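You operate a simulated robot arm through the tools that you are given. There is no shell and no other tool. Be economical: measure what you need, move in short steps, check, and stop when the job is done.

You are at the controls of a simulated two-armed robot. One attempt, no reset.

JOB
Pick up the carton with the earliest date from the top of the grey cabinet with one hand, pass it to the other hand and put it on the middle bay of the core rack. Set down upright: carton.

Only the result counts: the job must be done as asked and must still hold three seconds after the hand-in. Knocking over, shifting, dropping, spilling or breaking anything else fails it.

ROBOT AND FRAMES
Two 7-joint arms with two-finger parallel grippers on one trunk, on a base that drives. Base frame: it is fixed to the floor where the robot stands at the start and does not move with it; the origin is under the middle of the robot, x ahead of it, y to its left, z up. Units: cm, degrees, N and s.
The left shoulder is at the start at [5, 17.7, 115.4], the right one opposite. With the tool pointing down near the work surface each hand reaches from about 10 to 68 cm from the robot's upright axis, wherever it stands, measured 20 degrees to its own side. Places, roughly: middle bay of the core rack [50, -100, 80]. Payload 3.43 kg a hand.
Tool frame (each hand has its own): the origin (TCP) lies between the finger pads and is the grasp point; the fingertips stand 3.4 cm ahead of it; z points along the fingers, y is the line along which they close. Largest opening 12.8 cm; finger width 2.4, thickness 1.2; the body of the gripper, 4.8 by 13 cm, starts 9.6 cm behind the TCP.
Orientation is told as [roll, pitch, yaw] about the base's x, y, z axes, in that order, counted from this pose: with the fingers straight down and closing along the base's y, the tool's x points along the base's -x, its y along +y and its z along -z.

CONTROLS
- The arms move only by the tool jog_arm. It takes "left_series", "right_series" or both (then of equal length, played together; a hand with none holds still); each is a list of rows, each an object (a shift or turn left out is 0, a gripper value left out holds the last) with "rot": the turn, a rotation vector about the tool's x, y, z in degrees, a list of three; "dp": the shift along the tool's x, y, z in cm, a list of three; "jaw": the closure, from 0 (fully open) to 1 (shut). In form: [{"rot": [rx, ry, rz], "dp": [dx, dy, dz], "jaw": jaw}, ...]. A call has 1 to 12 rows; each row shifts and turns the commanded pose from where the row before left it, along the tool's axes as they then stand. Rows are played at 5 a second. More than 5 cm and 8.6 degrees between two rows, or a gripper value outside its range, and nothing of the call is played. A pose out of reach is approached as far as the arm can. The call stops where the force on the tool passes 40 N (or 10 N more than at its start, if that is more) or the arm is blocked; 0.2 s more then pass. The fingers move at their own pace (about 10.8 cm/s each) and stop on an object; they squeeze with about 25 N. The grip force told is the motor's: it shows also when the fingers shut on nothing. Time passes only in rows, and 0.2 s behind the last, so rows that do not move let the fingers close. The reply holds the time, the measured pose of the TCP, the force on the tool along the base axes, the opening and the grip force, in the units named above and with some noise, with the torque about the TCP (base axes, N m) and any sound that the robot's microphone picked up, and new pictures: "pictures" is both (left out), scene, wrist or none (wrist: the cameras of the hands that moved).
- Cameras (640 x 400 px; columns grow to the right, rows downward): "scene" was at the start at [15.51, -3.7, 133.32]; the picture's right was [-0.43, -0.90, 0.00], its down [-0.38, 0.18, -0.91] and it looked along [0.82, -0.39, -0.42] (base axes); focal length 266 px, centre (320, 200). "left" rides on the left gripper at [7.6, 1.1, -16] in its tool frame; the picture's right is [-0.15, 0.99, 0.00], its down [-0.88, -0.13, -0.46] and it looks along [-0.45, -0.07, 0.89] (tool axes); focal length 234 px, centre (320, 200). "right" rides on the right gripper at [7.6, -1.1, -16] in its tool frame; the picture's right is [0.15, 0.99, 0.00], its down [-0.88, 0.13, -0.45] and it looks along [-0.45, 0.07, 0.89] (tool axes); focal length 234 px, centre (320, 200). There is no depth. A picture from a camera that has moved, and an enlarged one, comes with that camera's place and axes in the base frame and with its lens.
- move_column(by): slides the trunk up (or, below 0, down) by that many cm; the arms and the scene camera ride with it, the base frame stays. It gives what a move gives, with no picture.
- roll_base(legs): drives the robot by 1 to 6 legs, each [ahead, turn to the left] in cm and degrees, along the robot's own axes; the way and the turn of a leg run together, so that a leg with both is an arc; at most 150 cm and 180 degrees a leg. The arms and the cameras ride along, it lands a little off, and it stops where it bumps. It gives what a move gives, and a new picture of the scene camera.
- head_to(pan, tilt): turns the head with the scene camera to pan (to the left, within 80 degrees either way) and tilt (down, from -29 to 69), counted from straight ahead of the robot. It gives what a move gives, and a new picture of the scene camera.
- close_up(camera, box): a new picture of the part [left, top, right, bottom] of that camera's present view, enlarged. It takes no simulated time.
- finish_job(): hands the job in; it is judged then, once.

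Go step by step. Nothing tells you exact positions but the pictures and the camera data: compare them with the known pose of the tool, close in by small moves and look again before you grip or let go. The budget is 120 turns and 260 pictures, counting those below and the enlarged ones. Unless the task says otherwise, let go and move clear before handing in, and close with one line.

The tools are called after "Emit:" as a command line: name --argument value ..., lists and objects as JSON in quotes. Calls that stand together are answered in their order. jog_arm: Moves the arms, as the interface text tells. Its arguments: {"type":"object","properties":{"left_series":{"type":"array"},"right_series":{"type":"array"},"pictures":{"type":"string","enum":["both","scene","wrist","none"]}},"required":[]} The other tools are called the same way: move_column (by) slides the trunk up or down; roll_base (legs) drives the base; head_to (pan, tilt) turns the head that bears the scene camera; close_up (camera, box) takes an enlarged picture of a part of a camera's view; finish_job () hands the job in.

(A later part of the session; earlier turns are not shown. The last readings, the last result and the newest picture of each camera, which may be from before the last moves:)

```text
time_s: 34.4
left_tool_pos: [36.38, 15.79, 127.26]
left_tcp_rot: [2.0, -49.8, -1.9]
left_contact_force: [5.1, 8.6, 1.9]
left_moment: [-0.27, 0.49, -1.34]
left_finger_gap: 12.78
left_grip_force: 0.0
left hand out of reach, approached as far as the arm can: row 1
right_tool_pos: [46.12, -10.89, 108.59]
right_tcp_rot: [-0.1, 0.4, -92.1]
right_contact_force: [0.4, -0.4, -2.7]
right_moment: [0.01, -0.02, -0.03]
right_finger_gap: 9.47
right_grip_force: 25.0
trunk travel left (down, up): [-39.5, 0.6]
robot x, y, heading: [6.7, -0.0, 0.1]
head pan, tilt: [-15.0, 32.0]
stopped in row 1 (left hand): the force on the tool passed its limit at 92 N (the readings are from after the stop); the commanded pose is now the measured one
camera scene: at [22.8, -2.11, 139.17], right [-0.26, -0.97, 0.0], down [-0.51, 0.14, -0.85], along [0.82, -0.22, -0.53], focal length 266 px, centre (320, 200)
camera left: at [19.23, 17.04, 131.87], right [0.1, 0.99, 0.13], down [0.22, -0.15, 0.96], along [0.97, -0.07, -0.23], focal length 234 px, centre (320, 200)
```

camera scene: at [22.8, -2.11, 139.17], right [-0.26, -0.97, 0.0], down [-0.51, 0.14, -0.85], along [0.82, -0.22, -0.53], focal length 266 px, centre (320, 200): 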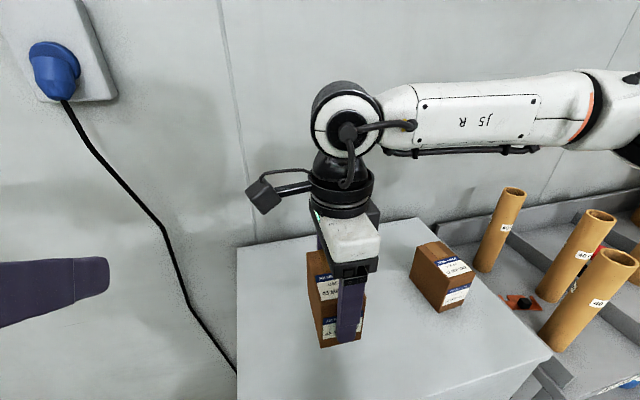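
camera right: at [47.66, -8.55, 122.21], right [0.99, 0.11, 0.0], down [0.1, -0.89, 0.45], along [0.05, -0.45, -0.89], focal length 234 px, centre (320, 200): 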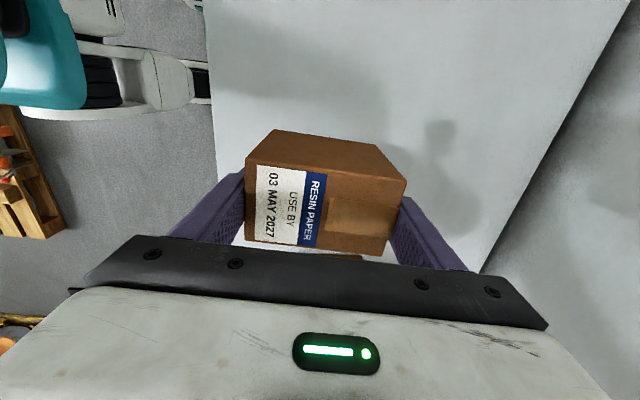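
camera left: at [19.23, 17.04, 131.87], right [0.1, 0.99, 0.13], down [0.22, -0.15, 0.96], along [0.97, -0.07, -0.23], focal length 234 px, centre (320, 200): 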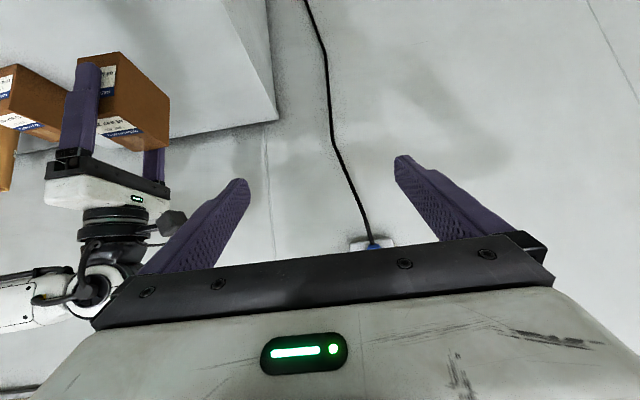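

The left hand bumped its own arm because the straight-ahead posture is too close to the body. I'll turn the carton instead, with right yaw towards -135, so the left hand can approach diagonally from its own side.

Emit:
jog_arm --right_series '[{"rot": [0, 0, 3]}, {"rot": [0, 0, 3.5]}, {"rot": [0, 0, 3.5]}, {"rot": [0, 0, 3.5]}, {"rot": [0, 0, 3.5]}, {"rot": [0, 0, 3.5]}, {"rot": [0, 0, 3.5]}, {"rot": [0, 0, 3.5]}, {"rot": [0, 0, 3.5]}, {"rot": [0, 0, 3.5]}, {"rot": [0, 0, 3.5]}, {"rot": [0, 0, 3.5]}]' --pictures "scene"

```text
time_s: 37.0
left_tool_pos: [36.3, 15.91, 127.39]
left_tcp_rot: [1.8, -49.7, -1.8]
left_contact_force: [-1.8, 18.6, 5.3]
left_moment: [-0.67, 0.86, -3.1]
left_finger_gap: 12.8
left_grip_force: 0.1
right_tool_pos: [46.22, -10.74, 108.71]
right_tcp_rot: [-0.2, 0.3, -133.5]
right_contact_force: [0.4, 0.3, -3.2]
right_moment: [-0.01, 0.01, -0.02]
right_finger_gap: 9.47
right_grip_force: 25.1
trunk travel left (down, up): [-39.5, 0.6]
robot x, y, heading: [6.82, 0.05, 0.1]
head pan, tilt: [-15.0, 32.0]
camera scene: at [22.78, -2.09, 139.17], right [-0.26, -0.97, 0.0], down [-0.51, 0.14, -0.85], along [0.82, -0.22, -0.53], focal length 266 px, centre (320, 200)
```

scene: 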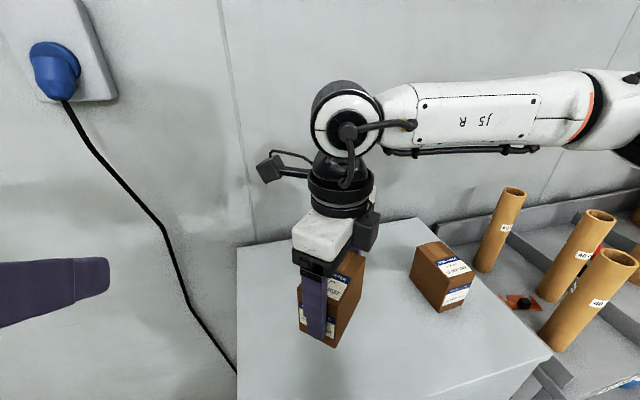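

The right hand turned easily to -133°. I free the left hand by pitching it back upright, and turn the carton a little further to -150.

Emit:
jog_arm --left_series '[{"rot": [0, 4, 0]}, {"rot": [0, 8.4, 0]}, {"rot": [0, 8.4, 0]}, {"rot": [0, 8.4, 0]}, {"rot": [0, 8.4, 0]}, {"rot": [0, 8.4, 0]}, {"rot": [0, 3.5, 0]}, {}]' --right_series '[{"rot": [0, 0, 2.5]}, {"rot": [0, 0, 2.5]}, {"rot": [0, 0, 2.5]}, {"rot": [0, 0, 2.5]}, {"rot": [0, 0, 2.5]}, {"rot": [0, 0, 2.5]}, {"rot": [0, 0, 1.5]}, {}]' --pictures "none"

Emit:
jog_arm --left_series '[{"dp": [0, 0, 2]}, {"dp": [0, 0, 2]}, {"rot": [0, 0, 8.5]}, {"rot": [0, 0, 8.5]}, {"rot": [0, 0, 8.5]}, {"rot": [0, 0, 8.5]}, {"rot": [0, 0, 8.5]}, {"rot": [0, 0, 8.5]}, {"rot": [0, 0, 8.5]}, {}]' --pictures "scene"

```text
time_s: 38.8
left_tool_pos: [36.35, 15.97, 127.31]
left_tcp_rot: [1.1, -0.2, -0.5]
left_contact_force: [0.5, -0.3, 0.6]
left_moment: [-0.03, 0.0, -0.03]
left_finger_gap: 12.82
left_grip_force: 0.1
right_tool_pos: [46.15, -10.75, 108.82]
right_tcp_rot: [-0.4, 0.2, -150.1]
right_contact_force: [-0.1, -0.3, -2.9]
right_moment: [-0.05, 0.02, -0.04]
right_finger_gap: 9.47
right_grip_force: 25.1
trunk travel left (down, up): [-39.5, 0.6]
robot x, y, heading: [7.15, -0.29, 0.2]
head pan, tilt: [-15.0, 32.0]
```

```text
time_s: 41.0
left_tool_pos: [36.38, 15.89, 123.39]
left_tcp_rot: [0.8, 0.8, -60.0]
left_contact_force: [0.1, 0.1, 0.6]
left_moment: [0.03, 0.03, -0.01]
left_finger_gap: 12.83
left_grip_force: 0.1
right_tool_pos: [46.2, -10.88, 108.65]
right_tcp_rot: [-0.3, 0.2, -150.1]
right_contact_force: [0.5, -0.1, -2.5]
right_moment: [0.0, 0.0, -0.01]
right_finger_gap: 9.48
right_grip_force: 25.3
trunk travel left (down, up): [-39.5, 0.6]
robot x, y, heading: [7.14, 0.08, -0.2]
head pan, tilt: [-15.0, 32.0]
camera scene: at [22.78, -2.09, 139.17], right [-0.26, -0.97, 0.0], down [-0.51, 0.14, -0.85], along [0.82, -0.22, -0.53], focal length 266 px, centre (320, 200)
```

scene: 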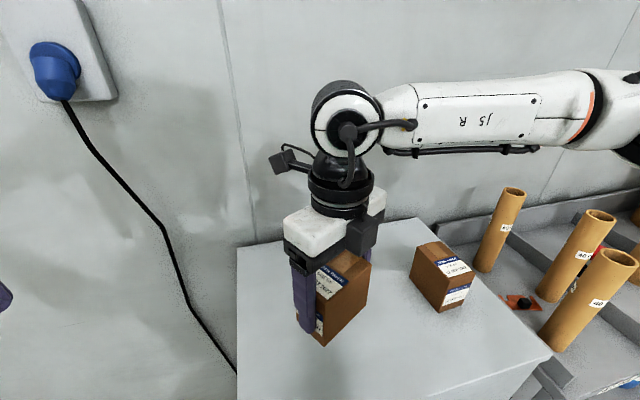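

The carton now points diagonally. I bring the left hand to a standoff and pitch it towards the carton.

Emit:
jog_arm --left_series '[{"dp": [-3, -0.9, 1.3]}, {"dp": [-3, -0.9, 1.3]}, {"dp": [-3, -0.9, 1.4]}, {"dp": [-2.6, -1, 1.4]}, {"rot": [0, -8.3, 0]}, {"rot": [0, -8.3, 0]}, {"rot": [0, -8.3, 0]}, {"rot": [0, -8.3, 0]}, {"rot": [0, -8.3, 0]}, {"rot": [0, -8.3, 0]}, {}]'

```text
time_s: 43.4
left_tool_pos: [40.01, 3.91, 118.45]
left_tcp_rot: [1.3, -48.9, -61.0]
left_contact_force: [-1.1, -0.1, -0.3]
left_moment: [0.04, -0.04, -0.02]
left_finger_gap: 12.81
left_grip_force: 0.0
left hand out of reach, approached as far as the arm can: row 10
right_tool_pos: [46.15, -10.88, 108.7]
right_tcp_rot: [-0.3, 0.2, -150.0]
right_contact_force: [0.0, 0.4, -3.5]
right_moment: [-0.01, 0.02, 0.0]
right_finger_gap: 9.49
right_grip_force: 25.2
trunk travel left (down, up): [-39.5, 0.6]
robot x, y, heading: [6.81, -0.14, 0.2]
head pan, tilt: [-15.0, 32.0]
camera scene: at [22.77, -2.11, 139.17], right [-0.26, -0.97, 0.0], down [-0.51, 0.14, -0.85], along [0.82, -0.22, -0.53], focal length 266 px, centre (320, 200)
camera left: at [32.38, 19.15, 123.15], right [0.9, 0.41, 0.12], down [-0.01, -0.27, 0.96], along [0.43, -0.87, -0.25], focal length 234 px, centre (320, 200)
```

scene: 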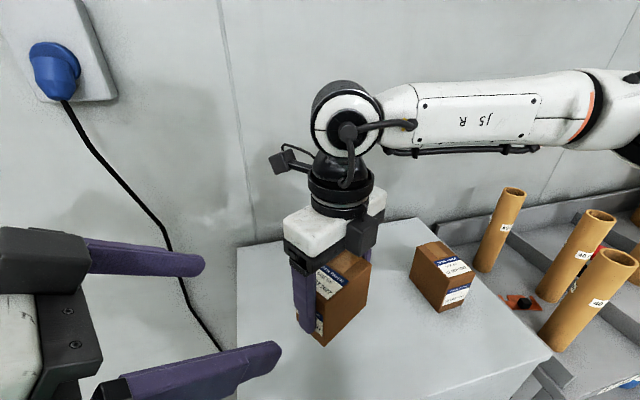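
left: 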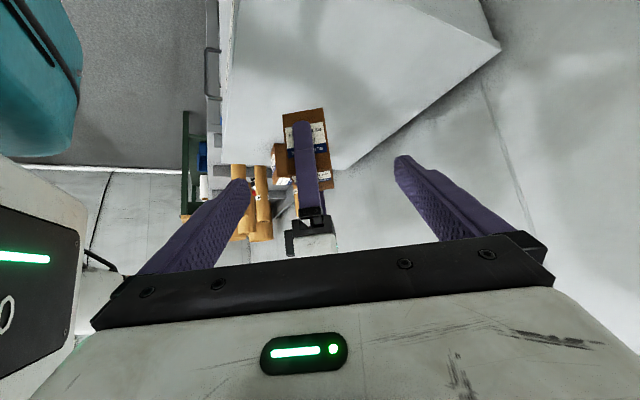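

Good view: the carton stands ahead between the open left fingers. I move in part-way with a small lateral correction.

Emit:
jog_arm --left_series '[{"dp": [-0.1, -0.45, 2.5]}, {"dp": [-0.1, -0.45, 2.5]}, {"dp": [-0.1, -0.45, 2.5]}, {"dp": [-0.1, -0.4, 2.5]}, {}]'

Emit:
close_up --camera "scene" --box '[100, 170, 420, 370]'

```text
time_s: 44.6
left_tool_pos: [42.37, -3.8, 112.04]
left_tcp_rot: [1.2, -49.0, -60.9]
left_contact_force: [-0.4, -0.7, 0.2]
left_moment: [0.03, -0.01, -0.01]
left_finger_gap: 12.82
left_grip_force: 0.0
right_tool_pos: [46.3, -10.74, 108.71]
right_tcp_rot: [-0.2, 0.2, -149.9]
right_contact_force: [-0.3, 0.6, -3.7]
right_moment: [-0.04, 0.01, 0.01]
right_finger_gap: 9.48
right_grip_force: 25.5
trunk travel left (down, up): [-39.5, 0.6]
robot x, y, heading: [6.98, 0.09, 0.1]
head pan, tilt: [-15.0, 32.0]
camera scene: at [22.77, -2.07, 139.17], right [-0.26, -0.97, 0.0], down [-0.51, 0.14, -0.85], along [0.82, -0.22, -0.53], focal length 266 px, centre (320, 200)
camera left: at [34.77, 11.55, 116.83], right [0.9, 0.41, 0.12], down [-0.01, -0.27, 0.96], along [0.43, -0.87, -0.24], focal length 234 px, centre (320, 200)
```

scene: 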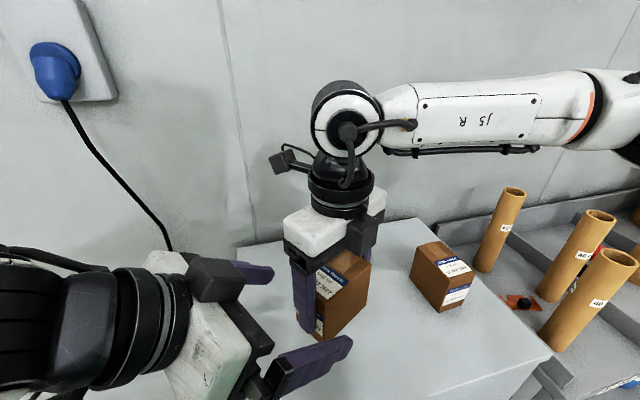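
left: 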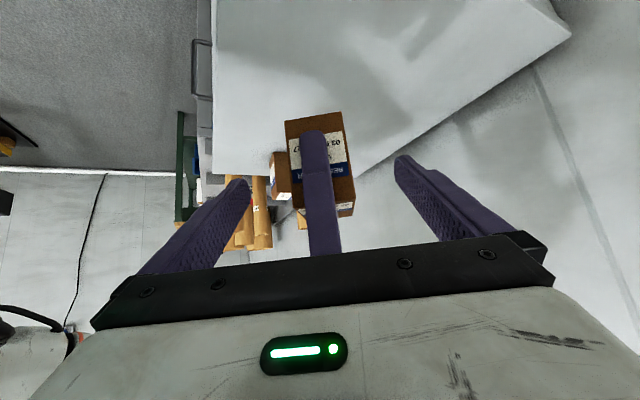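

```text
2.00 times, centred on (260, 270) of scene
camera zoom: at [22.77, -2.07, 139.17], right [-0.26, -0.97, 0.0], down [-0.51, 0.14, -0.85], along [0.82, -0.22, -0.53], focal length 531 px, centre (440, 60)
```

zoom: 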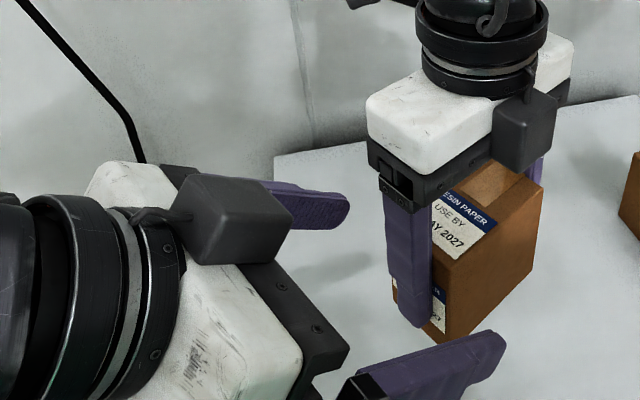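

The left gripper carries a box on top that would come near the right finger at this tilt. I'll pitch a bit more, to about 60°, before going in.

Emit:
jog_arm --left_series '[{"rot": [0, -4, 0]}, {"rot": [0, -4, 0]}, {"rot": [0, -3.5, 0]}, {}]'

```text
time_s: 45.6
left_tool_pos: [42.64, -3.84, 112.02]
left_tcp_rot: [1.6, -60.5, -61.4]
left_contact_force: [-0.6, -0.5, -0.4]
left_moment: [0.01, -0.01, 0.01]
left_finger_gap: 12.8
left_grip_force: 0.1
right_tool_pos: [46.15, -10.77, 108.72]
right_tcp_rot: [-0.3, 0.2, -150.0]
right_contact_force: [0.7, 0.1, -2.8]
right_moment: [0.02, -0.01, 0.0]
right_finger_gap: 9.47
right_grip_force: 24.7
trunk travel left (down, up): [-39.5, 0.6]
robot x, y, heading: [6.86, -0.07, 0.1]
head pan, tilt: [-15.0, 32.0]
camera scene: at [22.78, -2.1, 139.17], right [-0.26, -0.97, 0.0], down [-0.51, 0.14, -0.85], along [0.82, -0.22, -0.53], focal length 266 px, centre (320, 200)
camera left: at [34.75, 12.0, 113.35], right [0.89, 0.43, 0.14], down [-0.11, -0.1, 0.99], along [0.44, -0.9, -0.05], focal length 234 px, centre (320, 200)
```

scene: 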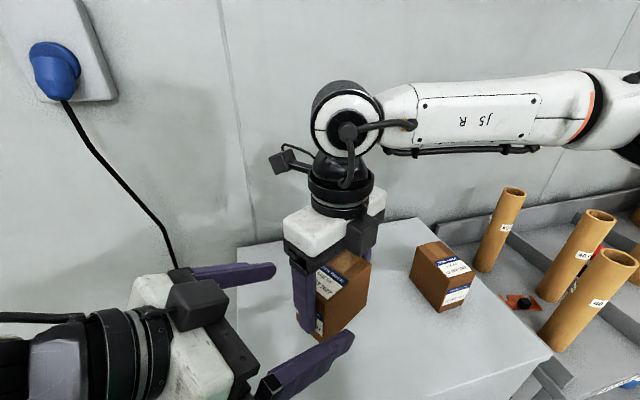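
left: 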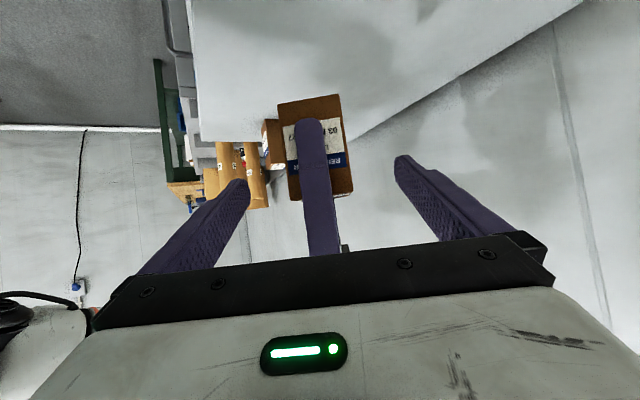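

Aligned. The left hand goes down slightly and then in, to the lower near half of the carton.

Emit:
jog_arm --left_series '[{"dp": [1.5, -0.1, 0]}, {"dp": [0, 0, 2]}, {"dp": [0, 0, 2]}, {"dp": [0, 0, 1.5]}, {"dp": [0, 0, 1.5]}, {}]'

Emit:
close_up --camera "scene" --box '[180, 190, 420, 340]'

```text
time_s: 47.0
left_tool_pos: [45.85, -8.78, 107.33]
left_tcp_rot: [1.6, -60.5, -61.4]
left_contact_force: [0.3, 0.1, 0.0]
left_moment: [0.01, 0.0, -0.01]
left_finger_gap: 12.8
left_grip_force: 0.1
left hand out of reach, approached as far as the arm can: row 1
right_tool_pos: [46.21, -10.88, 108.76]
right_tcp_rot: [-0.2, 0.3, -149.9]
right_contact_force: [0.0, 0.8, -3.2]
right_moment: [0.0, 0.03, 0.02]
right_finger_gap: 9.48
right_grip_force: 25.3
trunk travel left (down, up): [-39.5, 0.6]
robot x, y, heading: [7.02, 0.03, 0.1]
head pan, tilt: [-15.0, 32.0]
camera scene: at [22.77, -2.07, 139.17], right [-0.26, -0.97, 0.0], down [-0.51, 0.14, -0.85], along [0.82, -0.22, -0.53], focal length 266 px, centre (320, 200)
camera left: at [38.03, 7.06, 108.56], right [0.89, 0.43, 0.14], down [-0.11, -0.1, 0.99], along [0.44, -0.9, -0.05], focal length 234 px, centre (320, 200)
```

scene: 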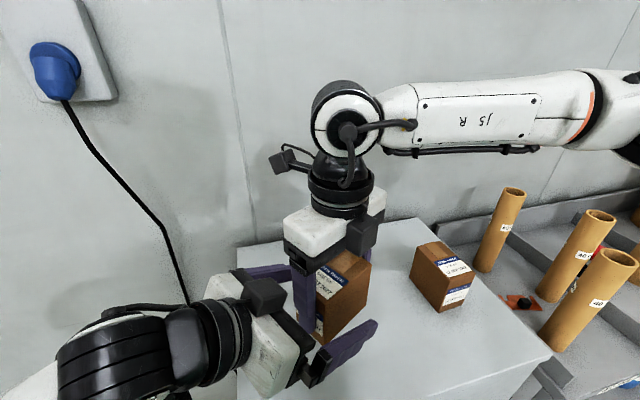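
left: 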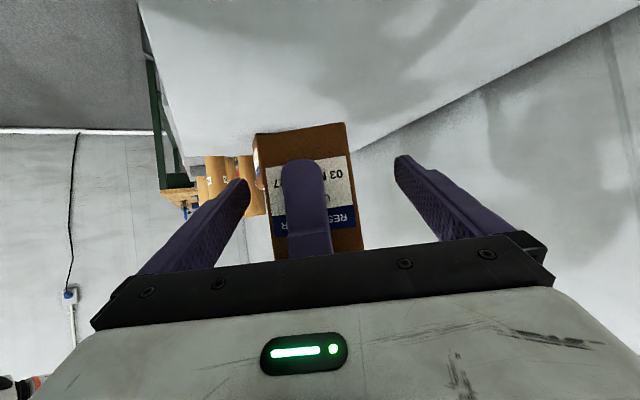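

```text
2.67 times, centred on (300, 265) of scene
camera zoom: at [22.77, -2.07, 139.17], right [-0.26, -0.97, 0.0], down [-0.51, 0.14, -0.85], along [0.82, -0.22, -0.53], focal length 708 px, centre (373, 27)
```

zoom: 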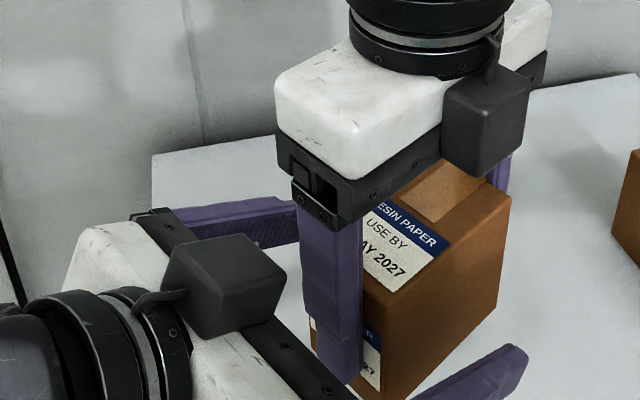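

The left fingers straddle the carton. I shift 0.7 cm sideways to centre and close.

Emit:
jog_arm --left_series '[{"dp": [0, -0.7, 0]}, {}, {"jaw": 0.3}, {"jaw": 0.5}, {"jaw": 1}, {}, {}, {}]'

```text
time_s: 48.8
left_tool_pos: [45.46, -9.06, 107.34]
left_tcp_rot: [1.9, -60.4, -61.3]
left_contact_force: [11.6, 9.3, 0.1]
left_moment: [-0.33, 0.84, -0.57]
left_finger_gap: 5.83
left_grip_force: 25.1
right_tool_pos: [46.1, -10.76, 108.62]
right_tcp_rot: [-0.2, 0.1, -149.9]
right_contact_force: [-11.3, -8.5, -3.3]
right_moment: [0.21, -0.64, 0.84]
right_finger_gap: 9.5
right_grip_force: 24.7
trunk travel left (down, up): [-39.5, 0.6]
robot x, y, heading: [7.1, -0.35, -0.0]
head pan, tilt: [-15.0, 32.0]
camera scene: at [22.78, -2.08, 139.17], right [-0.26, -0.97, 0.0], down [-0.51, 0.14, -0.85], along [0.82, -0.22, -0.53], focal length 266 px, centre (320, 200)
camera left: at [37.47, 6.75, 108.58], right [0.89, 0.43, 0.14], down [-0.11, -0.11, 0.99], along [0.45, -0.89, -0.05], focal length 234 px, centre (320, 200)
```

scene: 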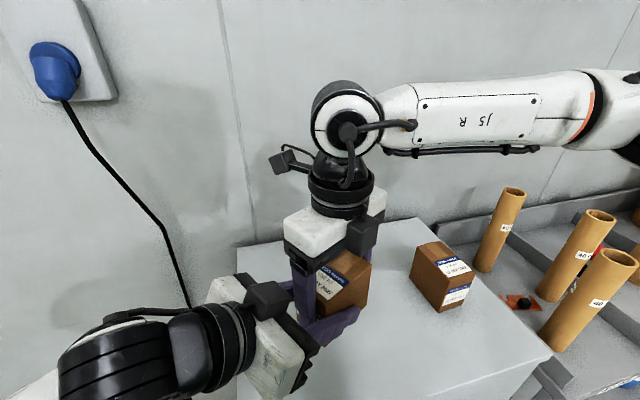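
left: 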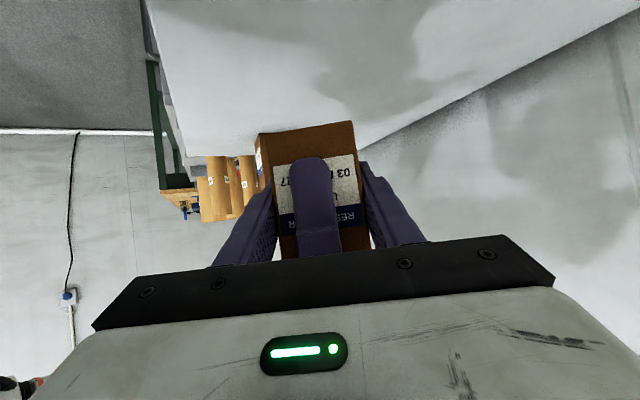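

Both hands hold the carton. I ease the sideways preload, then open the right hand only a little, since the left hand's box is close to its finger.

Emit:
jog_arm --left_series '[{"dp": [0, 0.15, 0]}, {"dp": [0, 0.1, 0]}, {}, {}, {}, {}]' --right_series '[{}, {}, {"jaw": 0.2}, {"jaw": 0.16}, {}, {}]'

Emit:
close_up --camera "scene" --box '[200, 190, 400, 350]'

```text
time_s: 50.2
left_tool_pos: [45.36, -8.98, 107.31]
left_tcp_rot: [1.6, -60.5, -61.4]
left_contact_force: [0.0, 0.4, -0.2]
left_moment: [0.04, 0.04, 0.03]
left_finger_gap: 5.77
left_grip_force: 25.0
right_tool_pos: [46.19, -10.92, 108.8]
right_tcp_rot: [-0.3, 0.2, -150.1]
right_contact_force: [0.7, 0.1, 0.5]
right_moment: [0.01, 0.02, 0.0]
right_finger_gap: 10.74
right_grip_force: 0.2
trunk travel left (down, up): [-39.5, 0.6]
robot x, y, heading: [6.95, 0.1, 0.2]
head pan, tilt: [-15.0, 32.0]
camera scene: at [22.78, -2.09, 139.17], right [-0.26, -0.97, 0.0], down [-0.51, 0.14, -0.85], along [0.82, -0.22, -0.53], focal length 266 px, centre (320, 200)
camera right: at [52.4, -6.14, 124.76], right [0.62, -0.78, 0.0], down [-0.7, -0.56, 0.45], along [-0.36, -0.28, -0.89], focal length 234 px, centre (320, 200)
camera left: at [37.62, 6.83, 108.58], right [0.89, 0.43, 0.14], down [-0.11, -0.1, 0.99], along [0.44, -0.9, -0.05], focal length 234 px, centre (320, 200)
```

scene: 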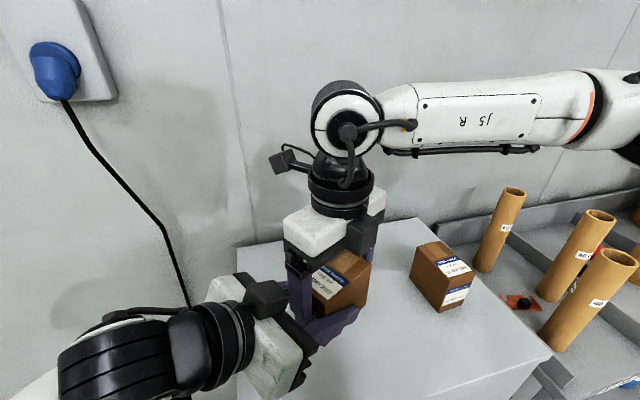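
right: 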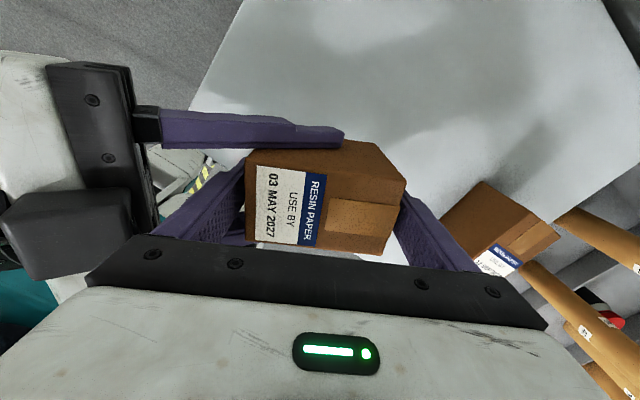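
left: 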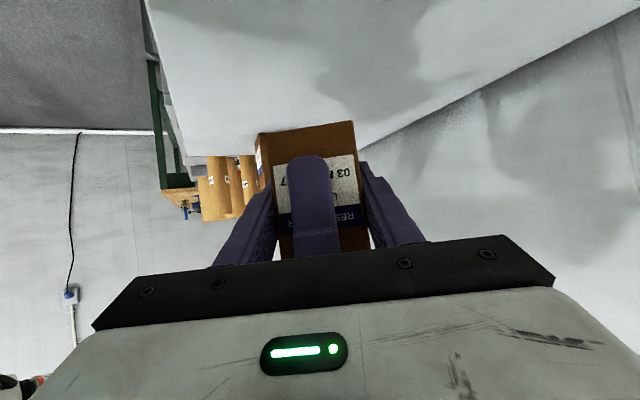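

```text
2.50 times, centred on (300, 270) of scene
camera zoom: at [22.78, -2.09, 139.17], right [-0.26, -0.97, 0.0], down [-0.51, 0.14, -0.85], along [0.82, -0.22, -0.53], focal length 664 px, centre (370, 25)
```

zoom: 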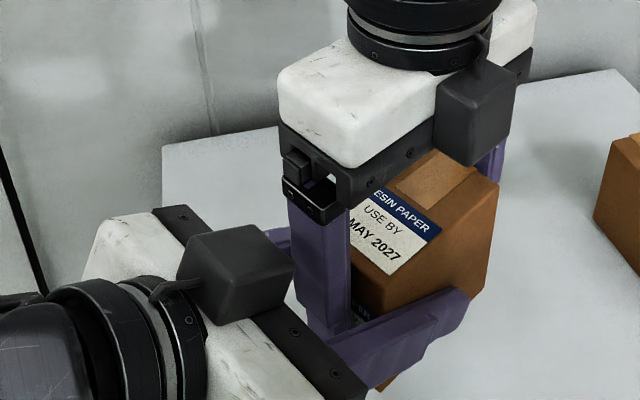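

The left hand holds the carton alone now. I lower it straight down while the right hand rises.

Emit:
jog_arm --left_series '[{"dp": [0.44, 0, 0.25]}, {"dp": [0.7, 0, 0.4]}, {"dp": [0.87, 0, 0.49]}, {"dp": [0.87, 0, 0.49]}, {"dp": [0.87, 0, 0.49]}, {"dp": [0.87, 0, 0.49]}, {"dp": [0.87, 0, 0.49]}, {"dp": [0.44, 0, 0.25]}, {}]' --right_series '[{"dp": [0, 0, -0.3]}, {"dp": [0, 0, -0.5]}, {"dp": [0, 0, -0.5]}, {"dp": [0, 0, -0.5]}, {"dp": [0, 0, -0.5]}, {"dp": [0, 0, -0.5]}, {}, {}, {}]'

```text
time_s: 52.2
left_tool_pos: [45.67, -8.96, 100.58]
left_tcp_rot: [1.7, -60.4, -61.3]
left_contact_force: [-0.1, 0.0, 0.4]
left_moment: [0.08, 0.04, 0.01]
left_finger_gap: 5.79
left_grip_force: 24.5
right_tool_pos: [46.24, -10.93, 111.61]
right_tcp_rot: [-0.3, 0.4, -150.0]
right_contact_force: [-0.2, 0.8, -0.6]
right_moment: [-0.03, -0.01, 0.02]
right_finger_gap: 10.77
right_grip_force: 0.0
trunk travel left (down, up): [-39.5, 0.6]
robot x, y, heading: [6.94, -0.09, 0.0]
head pan, tilt: [-15.0, 32.0]
camera scene: at [22.78, -2.09, 139.17], right [-0.26, -0.97, 0.0], down [-0.51, 0.14, -0.85], along [0.82, -0.22, -0.53], focal length 266 px, centre (320, 200)
camera right: at [52.36, -6.19, 127.56], right [0.62, -0.78, 0.0], down [-0.7, -0.56, 0.45], along [-0.36, -0.28, -0.89], focal length 234 px, centre (320, 200)
camera left: at [37.7, 6.9, 101.75], right [0.89, 0.43, 0.14], down [-0.11, -0.1, 0.99], along [0.44, -0.9, -0.05], focal length 234 px, centre (320, 200)
```

scene: 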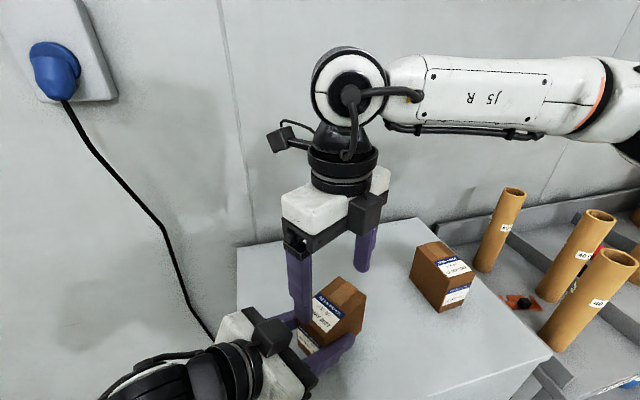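
right: 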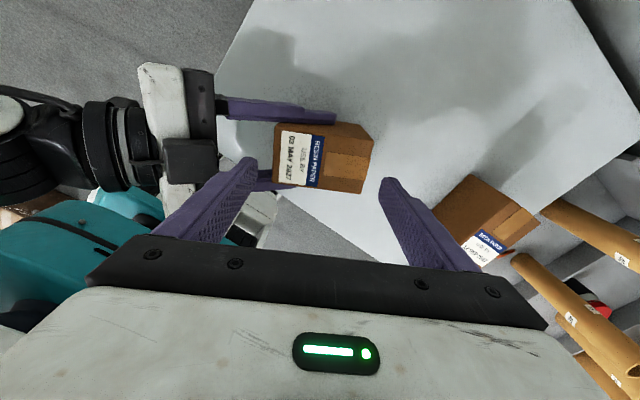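
left: 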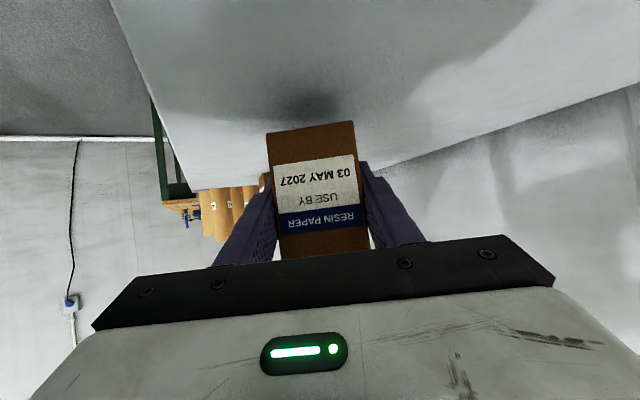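

Passed over. The left hand holds the carton, so I move the right hand away to its own side while the left rises a bit.

Emit:
jog_arm --right_series '[{"dp": [0, 0, -1]}, {"dp": [-2.5, 1.8, -0.5]}, {"dp": [-3.3, 2.6, -0.5]}, {"dp": [-3.3, 2.6, -0.5]}, {"dp": [-3.3, 2.6, -0.5]}, {"dp": [-3.3, 2.6, 0]}, {"dp": [-3.3, 2.6, 0]}, {}]' --left_series '[{}, {}, {}, {"dp": [-0.6, 0, -0.35]}, {"dp": [-0.6, 0, -0.35]}, {"dp": [-0.6, 0, -0.35]}, {"dp": [-0.6, 0, -0.35]}, {}]'

```text
time_s: 54.0
left_tool_pos: [45.53, -8.91, 103.34]
left_tcp_rot: [1.6, -60.5, -61.3]
left_contact_force: [0.1, -0.2, -0.1]
left_moment: [0.07, 0.01, 0.0]
left_finger_gap: 5.77
left_grip_force: 25.4
right_tool_pos: [36.91, -33.15, 114.24]
right_tcp_rot: [-0.1, 0.3, -149.9]
right_contact_force: [-0.3, 0.2, -0.2]
right_moment: [0.0, -0.01, -0.01]
right_finger_gap: 10.77
right_grip_force: 0.1
trunk travel left (down, up): [-39.5, 0.6]
robot x, y, heading: [7.18, 0.21, 0.1]
head pan, tilt: [-15.0, 32.0]
camera scene: at [22.8, -2.02, 139.17], right [-0.26, -0.97, 0.0], down [-0.51, 0.14, -0.85], along [0.82, -0.22, -0.53], focal length 266 px, centre (320, 200)
camera right: at [43.32, -28.52, 130.35], right [0.62, -0.78, 0.0], down [-0.7, -0.56, 0.45], along [-0.36, -0.28, -0.89], focal length 234 px, centre (320, 200)
camera left: at [37.65, 6.94, 104.55], right [0.89, 0.43, 0.14], down [-0.11, -0.1, 0.99], along [0.44, -0.9, -0.05], focal length 234 px, centre (320, 200)
```

scene: 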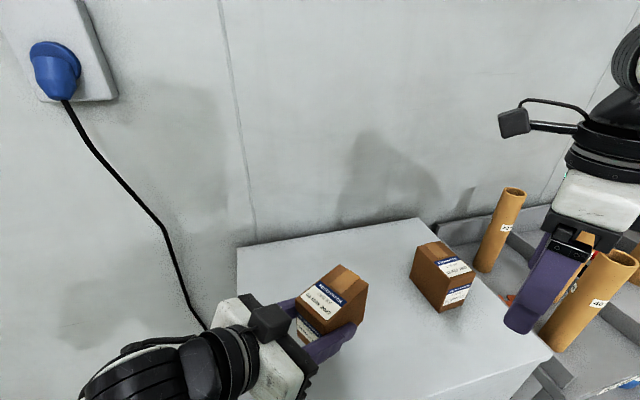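
right: 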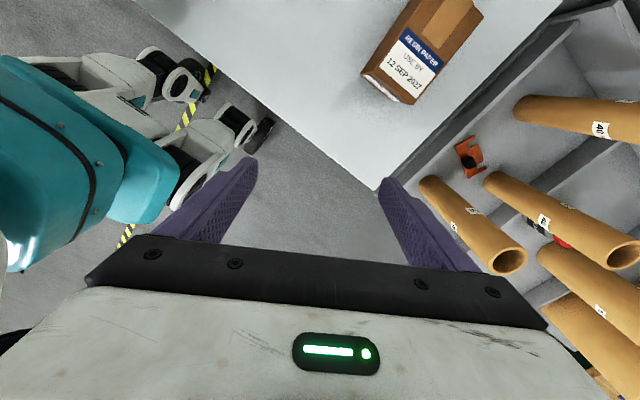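
left: 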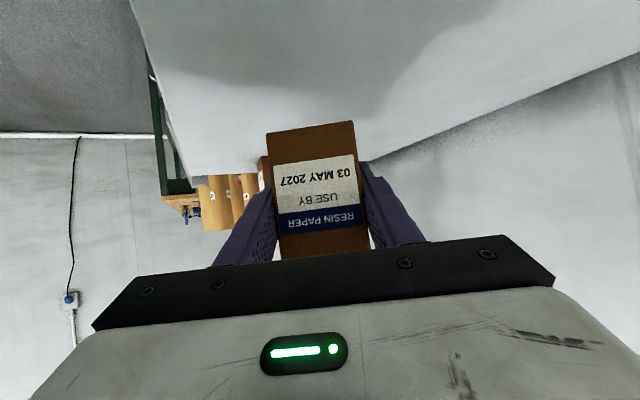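

The handover is done. I'll back away from the cabinet, turn right and drive along the front of the rack.

Emit:
roll_base --legs '[[-37, 0], [0, -90]]'

Emit:
head_to --pan 35 --tilt 32

```text
time_s: 60.2
left_tool_pos: [-38.63, -38.6, 103.26]
left_tcp_rot: [1.6, -60.5, -151.2]
left_contact_force: [0.5, -0.1, 0.4]
left_moment: [0.06, -0.02, -0.03]
left_finger_gap: 5.79
left_grip_force: 25.4
right_tool_pos: [-63.0, -30.29, 114.28]
right_tcp_rot: [-0.3, 0.2, 120.0]
right_contact_force: [-0.2, -0.4, 0.7]
right_moment: [-0.03, 0.02, -0.04]
right_finger_gap: 10.72
right_grip_force: 0.0
trunk travel left (down, up): [-39.5, 0.6]
robot x, y, heading: [-29.92, -0.03, -89.8]
head pan, tilt: [-15.0, 32.0]
camera scene: at [-31.98, -15.42, 139.17], right [-0.97, 0.26, 0.0], down [0.14, 0.51, -0.85], along [-0.22, -0.82, -0.53], focal length 266 px, centre (320, 200)
```

scene: 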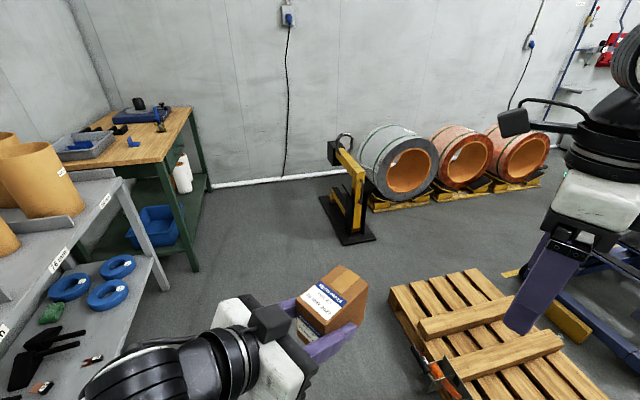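

```text
time_s: 61.4
left_tool_pos: [-38.76, -38.68, 103.25]
left_tcp_rot: [1.6, -60.6, -151.2]
left_contact_force: [0.7, -0.8, 0.2]
left_moment: [0.02, -0.08, 0.0]
left_finger_gap: 5.76
left_grip_force: 24.8
right_tool_pos: [-63.04, -30.2, 114.28]
right_tcp_rot: [-0.2, 0.2, 120.1]
right_contact_force: [-0.8, -0.4, 0.1]
right_moment: [-0.02, 0.02, -0.05]
right_finger_gap: 10.74
right_grip_force: 0.0
trunk travel left (down, up): [-39.5, 0.6]
robot x, y, heading: [-29.93, 0.07, -90.0]
head pan, tilt: [35.0, 32.0]
camera scene: at [-24.52, -14.11, 139.17], right [-0.82, -0.57, 0.0], down [-0.3, 0.43, -0.85], along [0.49, -0.69, -0.53], focal length 266 px, centre (320, 200)
```

scene: 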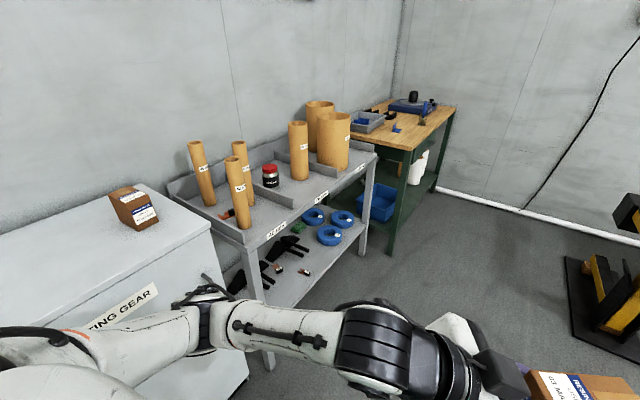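

The way ahead is clear. I'll zoom in on the rack to find the middle bay's free area.

Emit:
close_up --camera "scene" --box '[160, 90, 400, 250]'

Emit:
roll_base --legs '[[105, 0]]'

Emit:
head_to --pan 80 --tilt 30

```text
2.50 times, centred on (280, 170) of scene
camera zoom: at [-24.52, -14.11, 139.17], right [-0.82, -0.57, 0.0], down [-0.3, 0.43, -0.85], along [0.49, -0.69, -0.53], focal length 664 px, centre (420, 275)
```

zoom: 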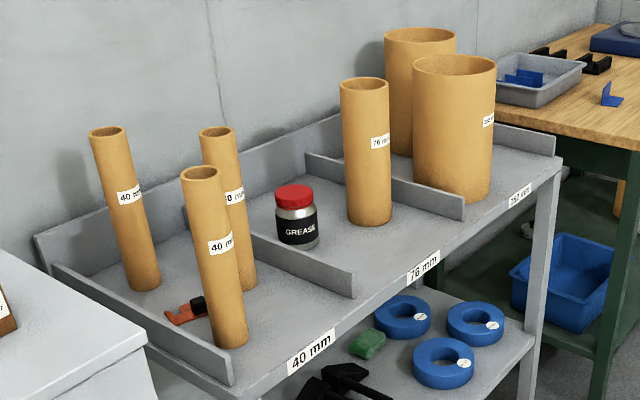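

```text
time_s: 66.8
left_tool_pos: [-38.24, -143.18, 103.28]
left_tcp_rot: [1.6, -60.4, -151.0]
left_contact_force: [-0.1, -0.1, 0.5]
left_moment: [0.01, -0.04, -0.01]
left_finger_gap: 5.77
left_grip_force: 25.3
right_tool_pos: [-62.5, -134.78, 114.33]
right_tcp_rot: [-0.2, 0.2, 120.3]
right_contact_force: [0.1, 0.2, 0.1]
right_moment: [0.03, 0.04, 0.0]
right_finger_gap: 10.73
right_grip_force: 0.1
trunk travel left (down, up): [-39.5, 0.6]
robot x, y, heading: [-29.49, -104.17, -89.7]
head pan, tilt: [35.0, 32.0]
camera scene: at [-24.13, -118.59, 139.17], right [-0.82, -0.58, 0.0], down [-0.31, 0.43, -0.85], along [0.49, -0.69, -0.53], focal length 266 px, centre (320, 200)
```

scene: 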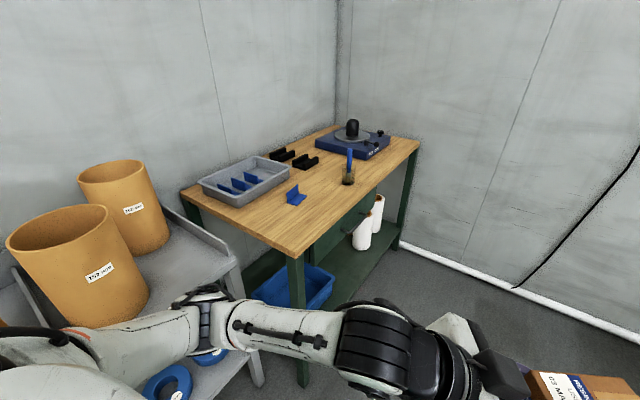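

```text
time_s: 67.9
left_tool_pos: [-38.27, -143.01, 103.3]
left_tcp_rot: [1.6, -60.4, -151.1]
left_contact_force: [-0.1, 0.2, 0.6]
left_moment: [0.01, -0.05, 0.0]
left_finger_gap: 5.79
left_grip_force: 24.5
right_tool_pos: [-62.53, -134.92, 114.32]
right_tcp_rot: [-0.2, 0.3, 120.3]
right_contact_force: [0.5, -1.2, 0.4]
right_moment: [0.01, -0.02, 0.04]
right_finger_gap: 10.77
right_grip_force: 0.0
trunk travel left (down, up): [-39.5, 0.6]
robot x, y, heading: [-29.46, -104.33, -89.7]
head pan, tilt: [80.0, 30.0]
camera scene: at [-20.39, -112.79, 139.49], right [-0.17, -0.99, 0.0], down [-0.49, 0.09, -0.87], along [0.85, -0.15, -0.5], focal length 266 px, centre (320, 200)
```

scene: 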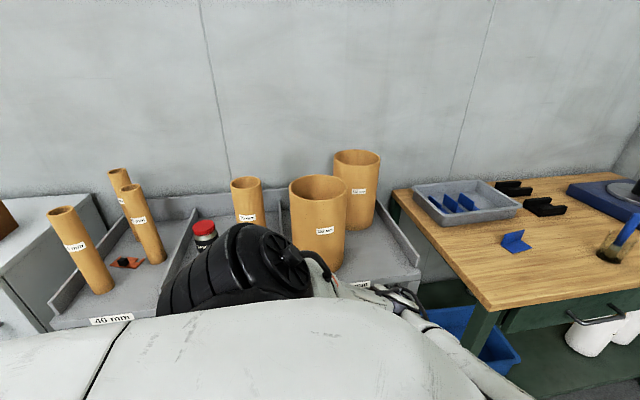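

The middle bay spans y≈-80 to -113, with its front edge at x≈33. The grease jar is at about (54, -86) and the 76 mm tube at about (51, -103), so I'll aim for about (42, -94). I tuck the right hand in first, then drive on and turn to face the bay at heading 30°.

Emit:
jog_arm --right_series '[{"dp": [-3.4, -2, -1]}, {"dp": [-3.4, -2, -1]}, {"dp": [-3.4, -2, -1]}, {}]' --pictures "none"

Emit:
roll_base --legs '[[18, 0], [0, 120]]'

Emit:
head_to --pan -8 --tilt 30

```text
time_s: 68.9
left_tool_pos: [-38.36, -143.11, 103.25]
left_tcp_rot: [1.6, -60.4, -151.0]
left_contact_force: [-0.3, -0.2, -0.3]
left_moment: [0.02, -0.04, 0.0]
left_finger_gap: 5.78
left_grip_force: 25.4
right_tool_pos: [-62.58, -123.12, 117.17]
right_tcp_rot: [-0.3, 0.0, 120.3]
right_contact_force: [0.4, 0.5, 0.4]
right_moment: [0.02, -0.01, 0.03]
right_finger_gap: 10.75
right_grip_force: 0.1
trunk travel left (down, up): [-39.5, 0.6]
robot x, y, heading: [-29.68, -104.62, -89.8]
head pan, tilt: [80.0, 30.0]
```

```text
time_s: 75.4
left_tool_pos: [8.55, -110.86, 103.29]
left_tcp_rot: [1.6, -60.4, -31.3]
left_contact_force: [-0.3, -0.3, -0.4]
left_moment: [0.03, 0.06, 0.04]
left_finger_gap: 5.79
left_grip_force: 24.9
right_tool_pos: [3.26, -141.87, 117.21]
right_tcp_rot: [-0.2, 0.2, -119.8]
right_contact_force: [0.1, -0.1, -0.4]
right_moment: [-0.01, 0.0, 0.01]
right_finger_gap: 10.74
right_grip_force: 0.0
trunk travel left (down, up): [-39.5, 0.6]
robot x, y, heading: [-29.67, -122.69, 30.0]
head pan, tilt: [80.0, 30.0]
camera scene: at [-26.26, -110.15, 139.49], right [0.94, 0.34, 0.0], down [0.17, -0.47, -0.87], along [-0.3, 0.81, -0.5], focal length 266 px, centre (320, 200)
```

scene: 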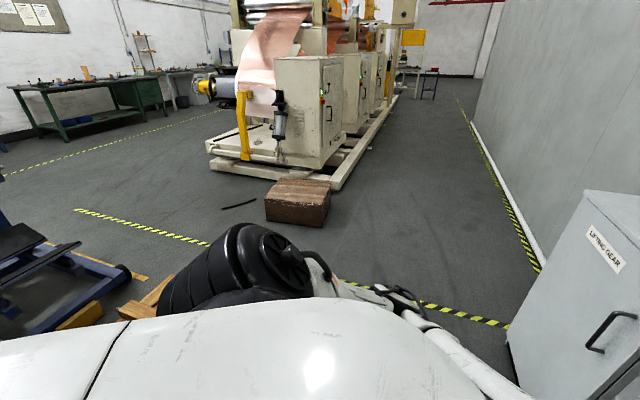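

```text
time_s: 77.0
left_tool_pos: [8.53, -110.8, 103.33]
left_tcp_rot: [1.6, -60.4, -31.3]
left_contact_force: [0.3, 0.7, 1.0]
left_moment: [0.0, 0.05, -0.02]
left_finger_gap: 5.79
left_grip_force: 25.3
right_tool_pos: [3.21, -141.93, 117.11]
right_tcp_rot: [-0.1, 0.3, -119.9]
right_contact_force: [0.5, 0.4, 0.4]
right_moment: [-0.02, 0.0, -0.02]
right_finger_gap: 10.77
right_grip_force: 0.1
trunk travel left (down, up): [-39.5, 0.6]
robot x, y, heading: [-29.36, -122.36, 30.0]
head pan, tilt: [-8.0, 30.0]
camera scene: at [-14.78, -115.26, 139.49], right [0.38, -0.93, 0.0], down [-0.46, -0.19, -0.87], along [0.8, 0.33, -0.5], focal length 266 px, centre (320, 200)
```

scene: 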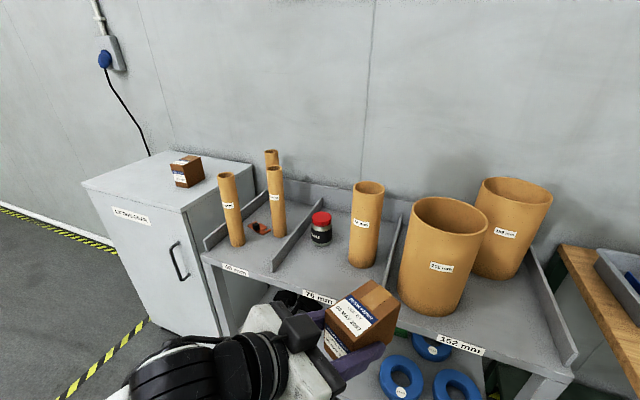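

The middle bay is in clear view. I'll zoom in to measure the shelf height, the tube and the jar.

Emit:
close_up --camera "scene" --box '[240, 160, 440, 320]'

```text
2.50 times, centred on (340, 240) of scene
camera zoom: at [-14.78, -115.26, 139.49], right [0.38, -0.93, 0.0], down [-0.46, -0.19, -0.87], along [0.8, 0.33, -0.5], focal length 664 px, centre (270, 100)
```

zoom: 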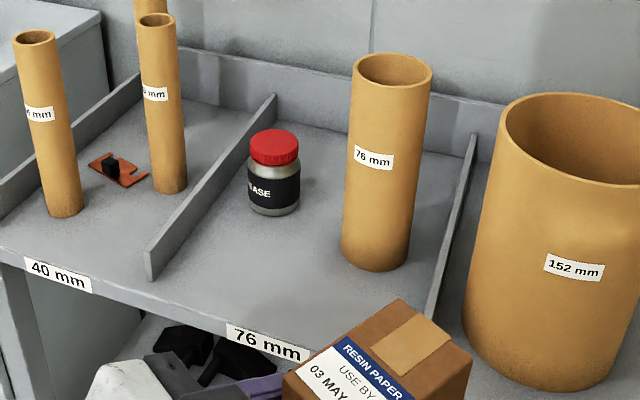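

Shelf top is z≈80. The left TCP needs to reach (39.3, -91.8), and driving 36 cm along heading 30° brings it almost exactly there, above the dividers.

Emit:
roll_base --legs '[[36, 0]]'

Emit:
head_to --pan -8 --tilt 45

```text
time_s: 79.3
left_tool_pos: [39.73, -92.72, 103.15]
left_tcp_rot: [1.7, -60.3, -31.3]
left_contact_force: [0.7, -0.1, -1.1]
left_moment: [0.0, 0.02, 0.01]
left_finger_gap: 5.79
left_grip_force: 24.7
right_tool_pos: [34.37, -123.97, 117.2]
right_tcp_rot: [-0.2, 0.2, -120.0]
right_contact_force: [-0.4, 0.8, 1.1]
right_moment: [-0.01, -0.01, -0.01]
right_finger_gap: 10.74
right_grip_force: 0.0
trunk travel left (down, up): [-39.5, 0.6]
robot x, y, heading: [1.79, -104.32, 29.9]
head pan, tilt: [-8.0, 30.0]
camera scene: at [16.5, -97.22, 139.48], right [0.37, -0.93, 0.0], down [-0.46, -0.19, -0.87], along [0.8, 0.32, -0.5], focal length 266 px, centre (320, 200)
```

scene: 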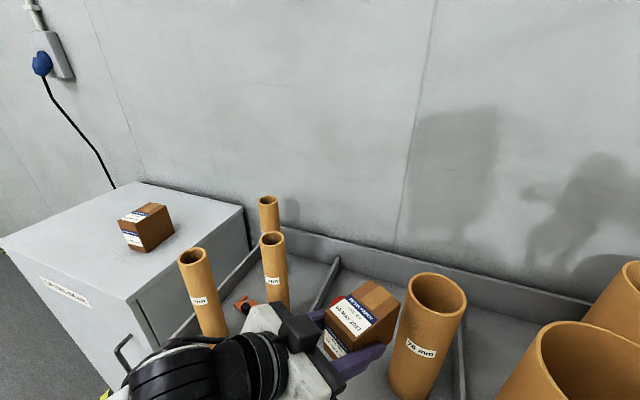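

```text
time_s: 80.1
left_tool_pos: [39.79, -92.86, 103.26]
left_tcp_rot: [1.6, -60.4, -31.3]
left_contact_force: [0.0, -0.1, -0.8]
left_moment: [0.03, 0.02, -0.02]
left_finger_gap: 5.76
left_grip_force: 25.0
right_tool_pos: [34.37, -123.96, 117.06]
right_tcp_rot: [-0.1, 0.2, -119.9]
right_contact_force: [-0.5, 0.0, 0.8]
right_moment: [0.02, -0.02, 0.01]
right_finger_gap: 10.77
right_grip_force: 0.0
trunk travel left (down, up): [-39.5, 0.6]
robot x, y, heading: [1.82, -104.4, 29.6]
head pan, tilt: [-8.0, 45.0]
camera scene: at [15.6, -97.59, 137.23], right [0.37, -0.93, 0.0], down [-0.66, -0.26, -0.71], along [0.66, 0.26, -0.71], focal length 266 px, centre (320, 200)
```

scene: 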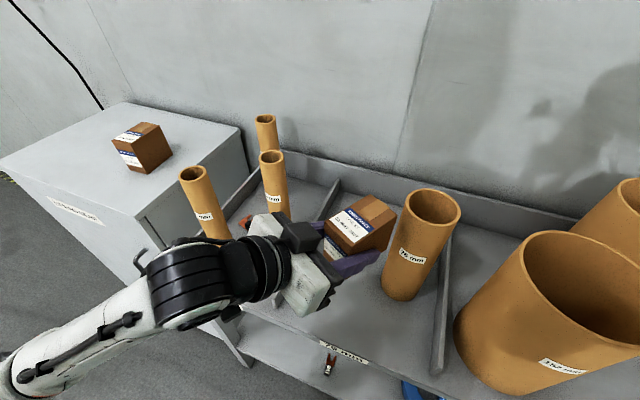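

It's above the bay. I trim the position by 1 cm and tuck the right hand further back, so that the trunk can lower both arms safely.

Emit:
jog_arm --right_series '[{"dp": [-2.4, -1.3, 0]}, {"dp": [-2.4, -1.3, 0]}, {"dp": [-2.4, -1.4, 0]}, {}]' --left_series '[{"dp": [0.15, 0.2, -0.26]}, {"dp": [0.15, 0.2, -0.26]}, {"dp": [0.14, 0.2, -0.26]}, {}]' --pictures "wrist"

```text
time_s: 80.8
left_tool_pos: [39.2, -92.03, 103.11]
left_tcp_rot: [1.5, -60.3, -31.2]
left_contact_force: [-0.7, -0.7, 0.4]
left_moment: [0.05, 0.06, 0.0]
left_finger_gap: 5.78
left_grip_force: 24.5
right_tool_pos: [29.92, -127.17, 118.18]
right_tcp_rot: [0.5, 1.7, -121.2]
right_contact_force: [15.2, -5.8, 0.3]
right_moment: [0.26, 0.75, 0.0]
right_finger_gap: 9.84
right_grip_force: 0.1
right hand out of reach, approached as far as the arm can: row 2, 3
trunk travel left (down, up): [-39.5, 0.6]
robot x, y, heading: [1.99, -104.62, 29.9]
head pan, tilt: [-8.0, 45.0]
stopped in row 3 (right hand): the force on the tool passed its limit at 57 N (the readings are from after the stop); the commanded pose is now the measured one
camera right: at [32.7, -120.5, 134.35], right [0.92, -0.39, 0.01], down [-0.35, -0.83, 0.43], along [-0.16, -0.4, -0.9], focal length 234 px, centre (320, 200)
camera left: at [24.49, -82.27, 104.43], right [0.56, 0.82, 0.14], down [-0.03, -0.14, 0.99], along [0.83, -0.55, -0.05], focal length 234 px, centre (320, 200)
```

right: 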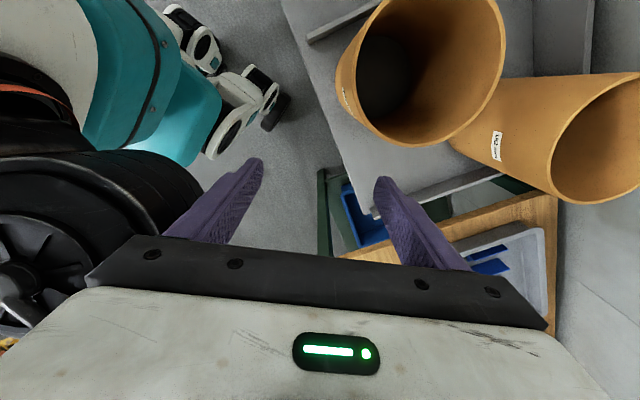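
left: 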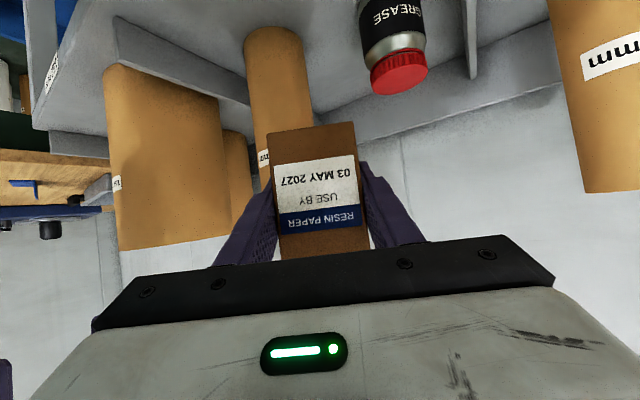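

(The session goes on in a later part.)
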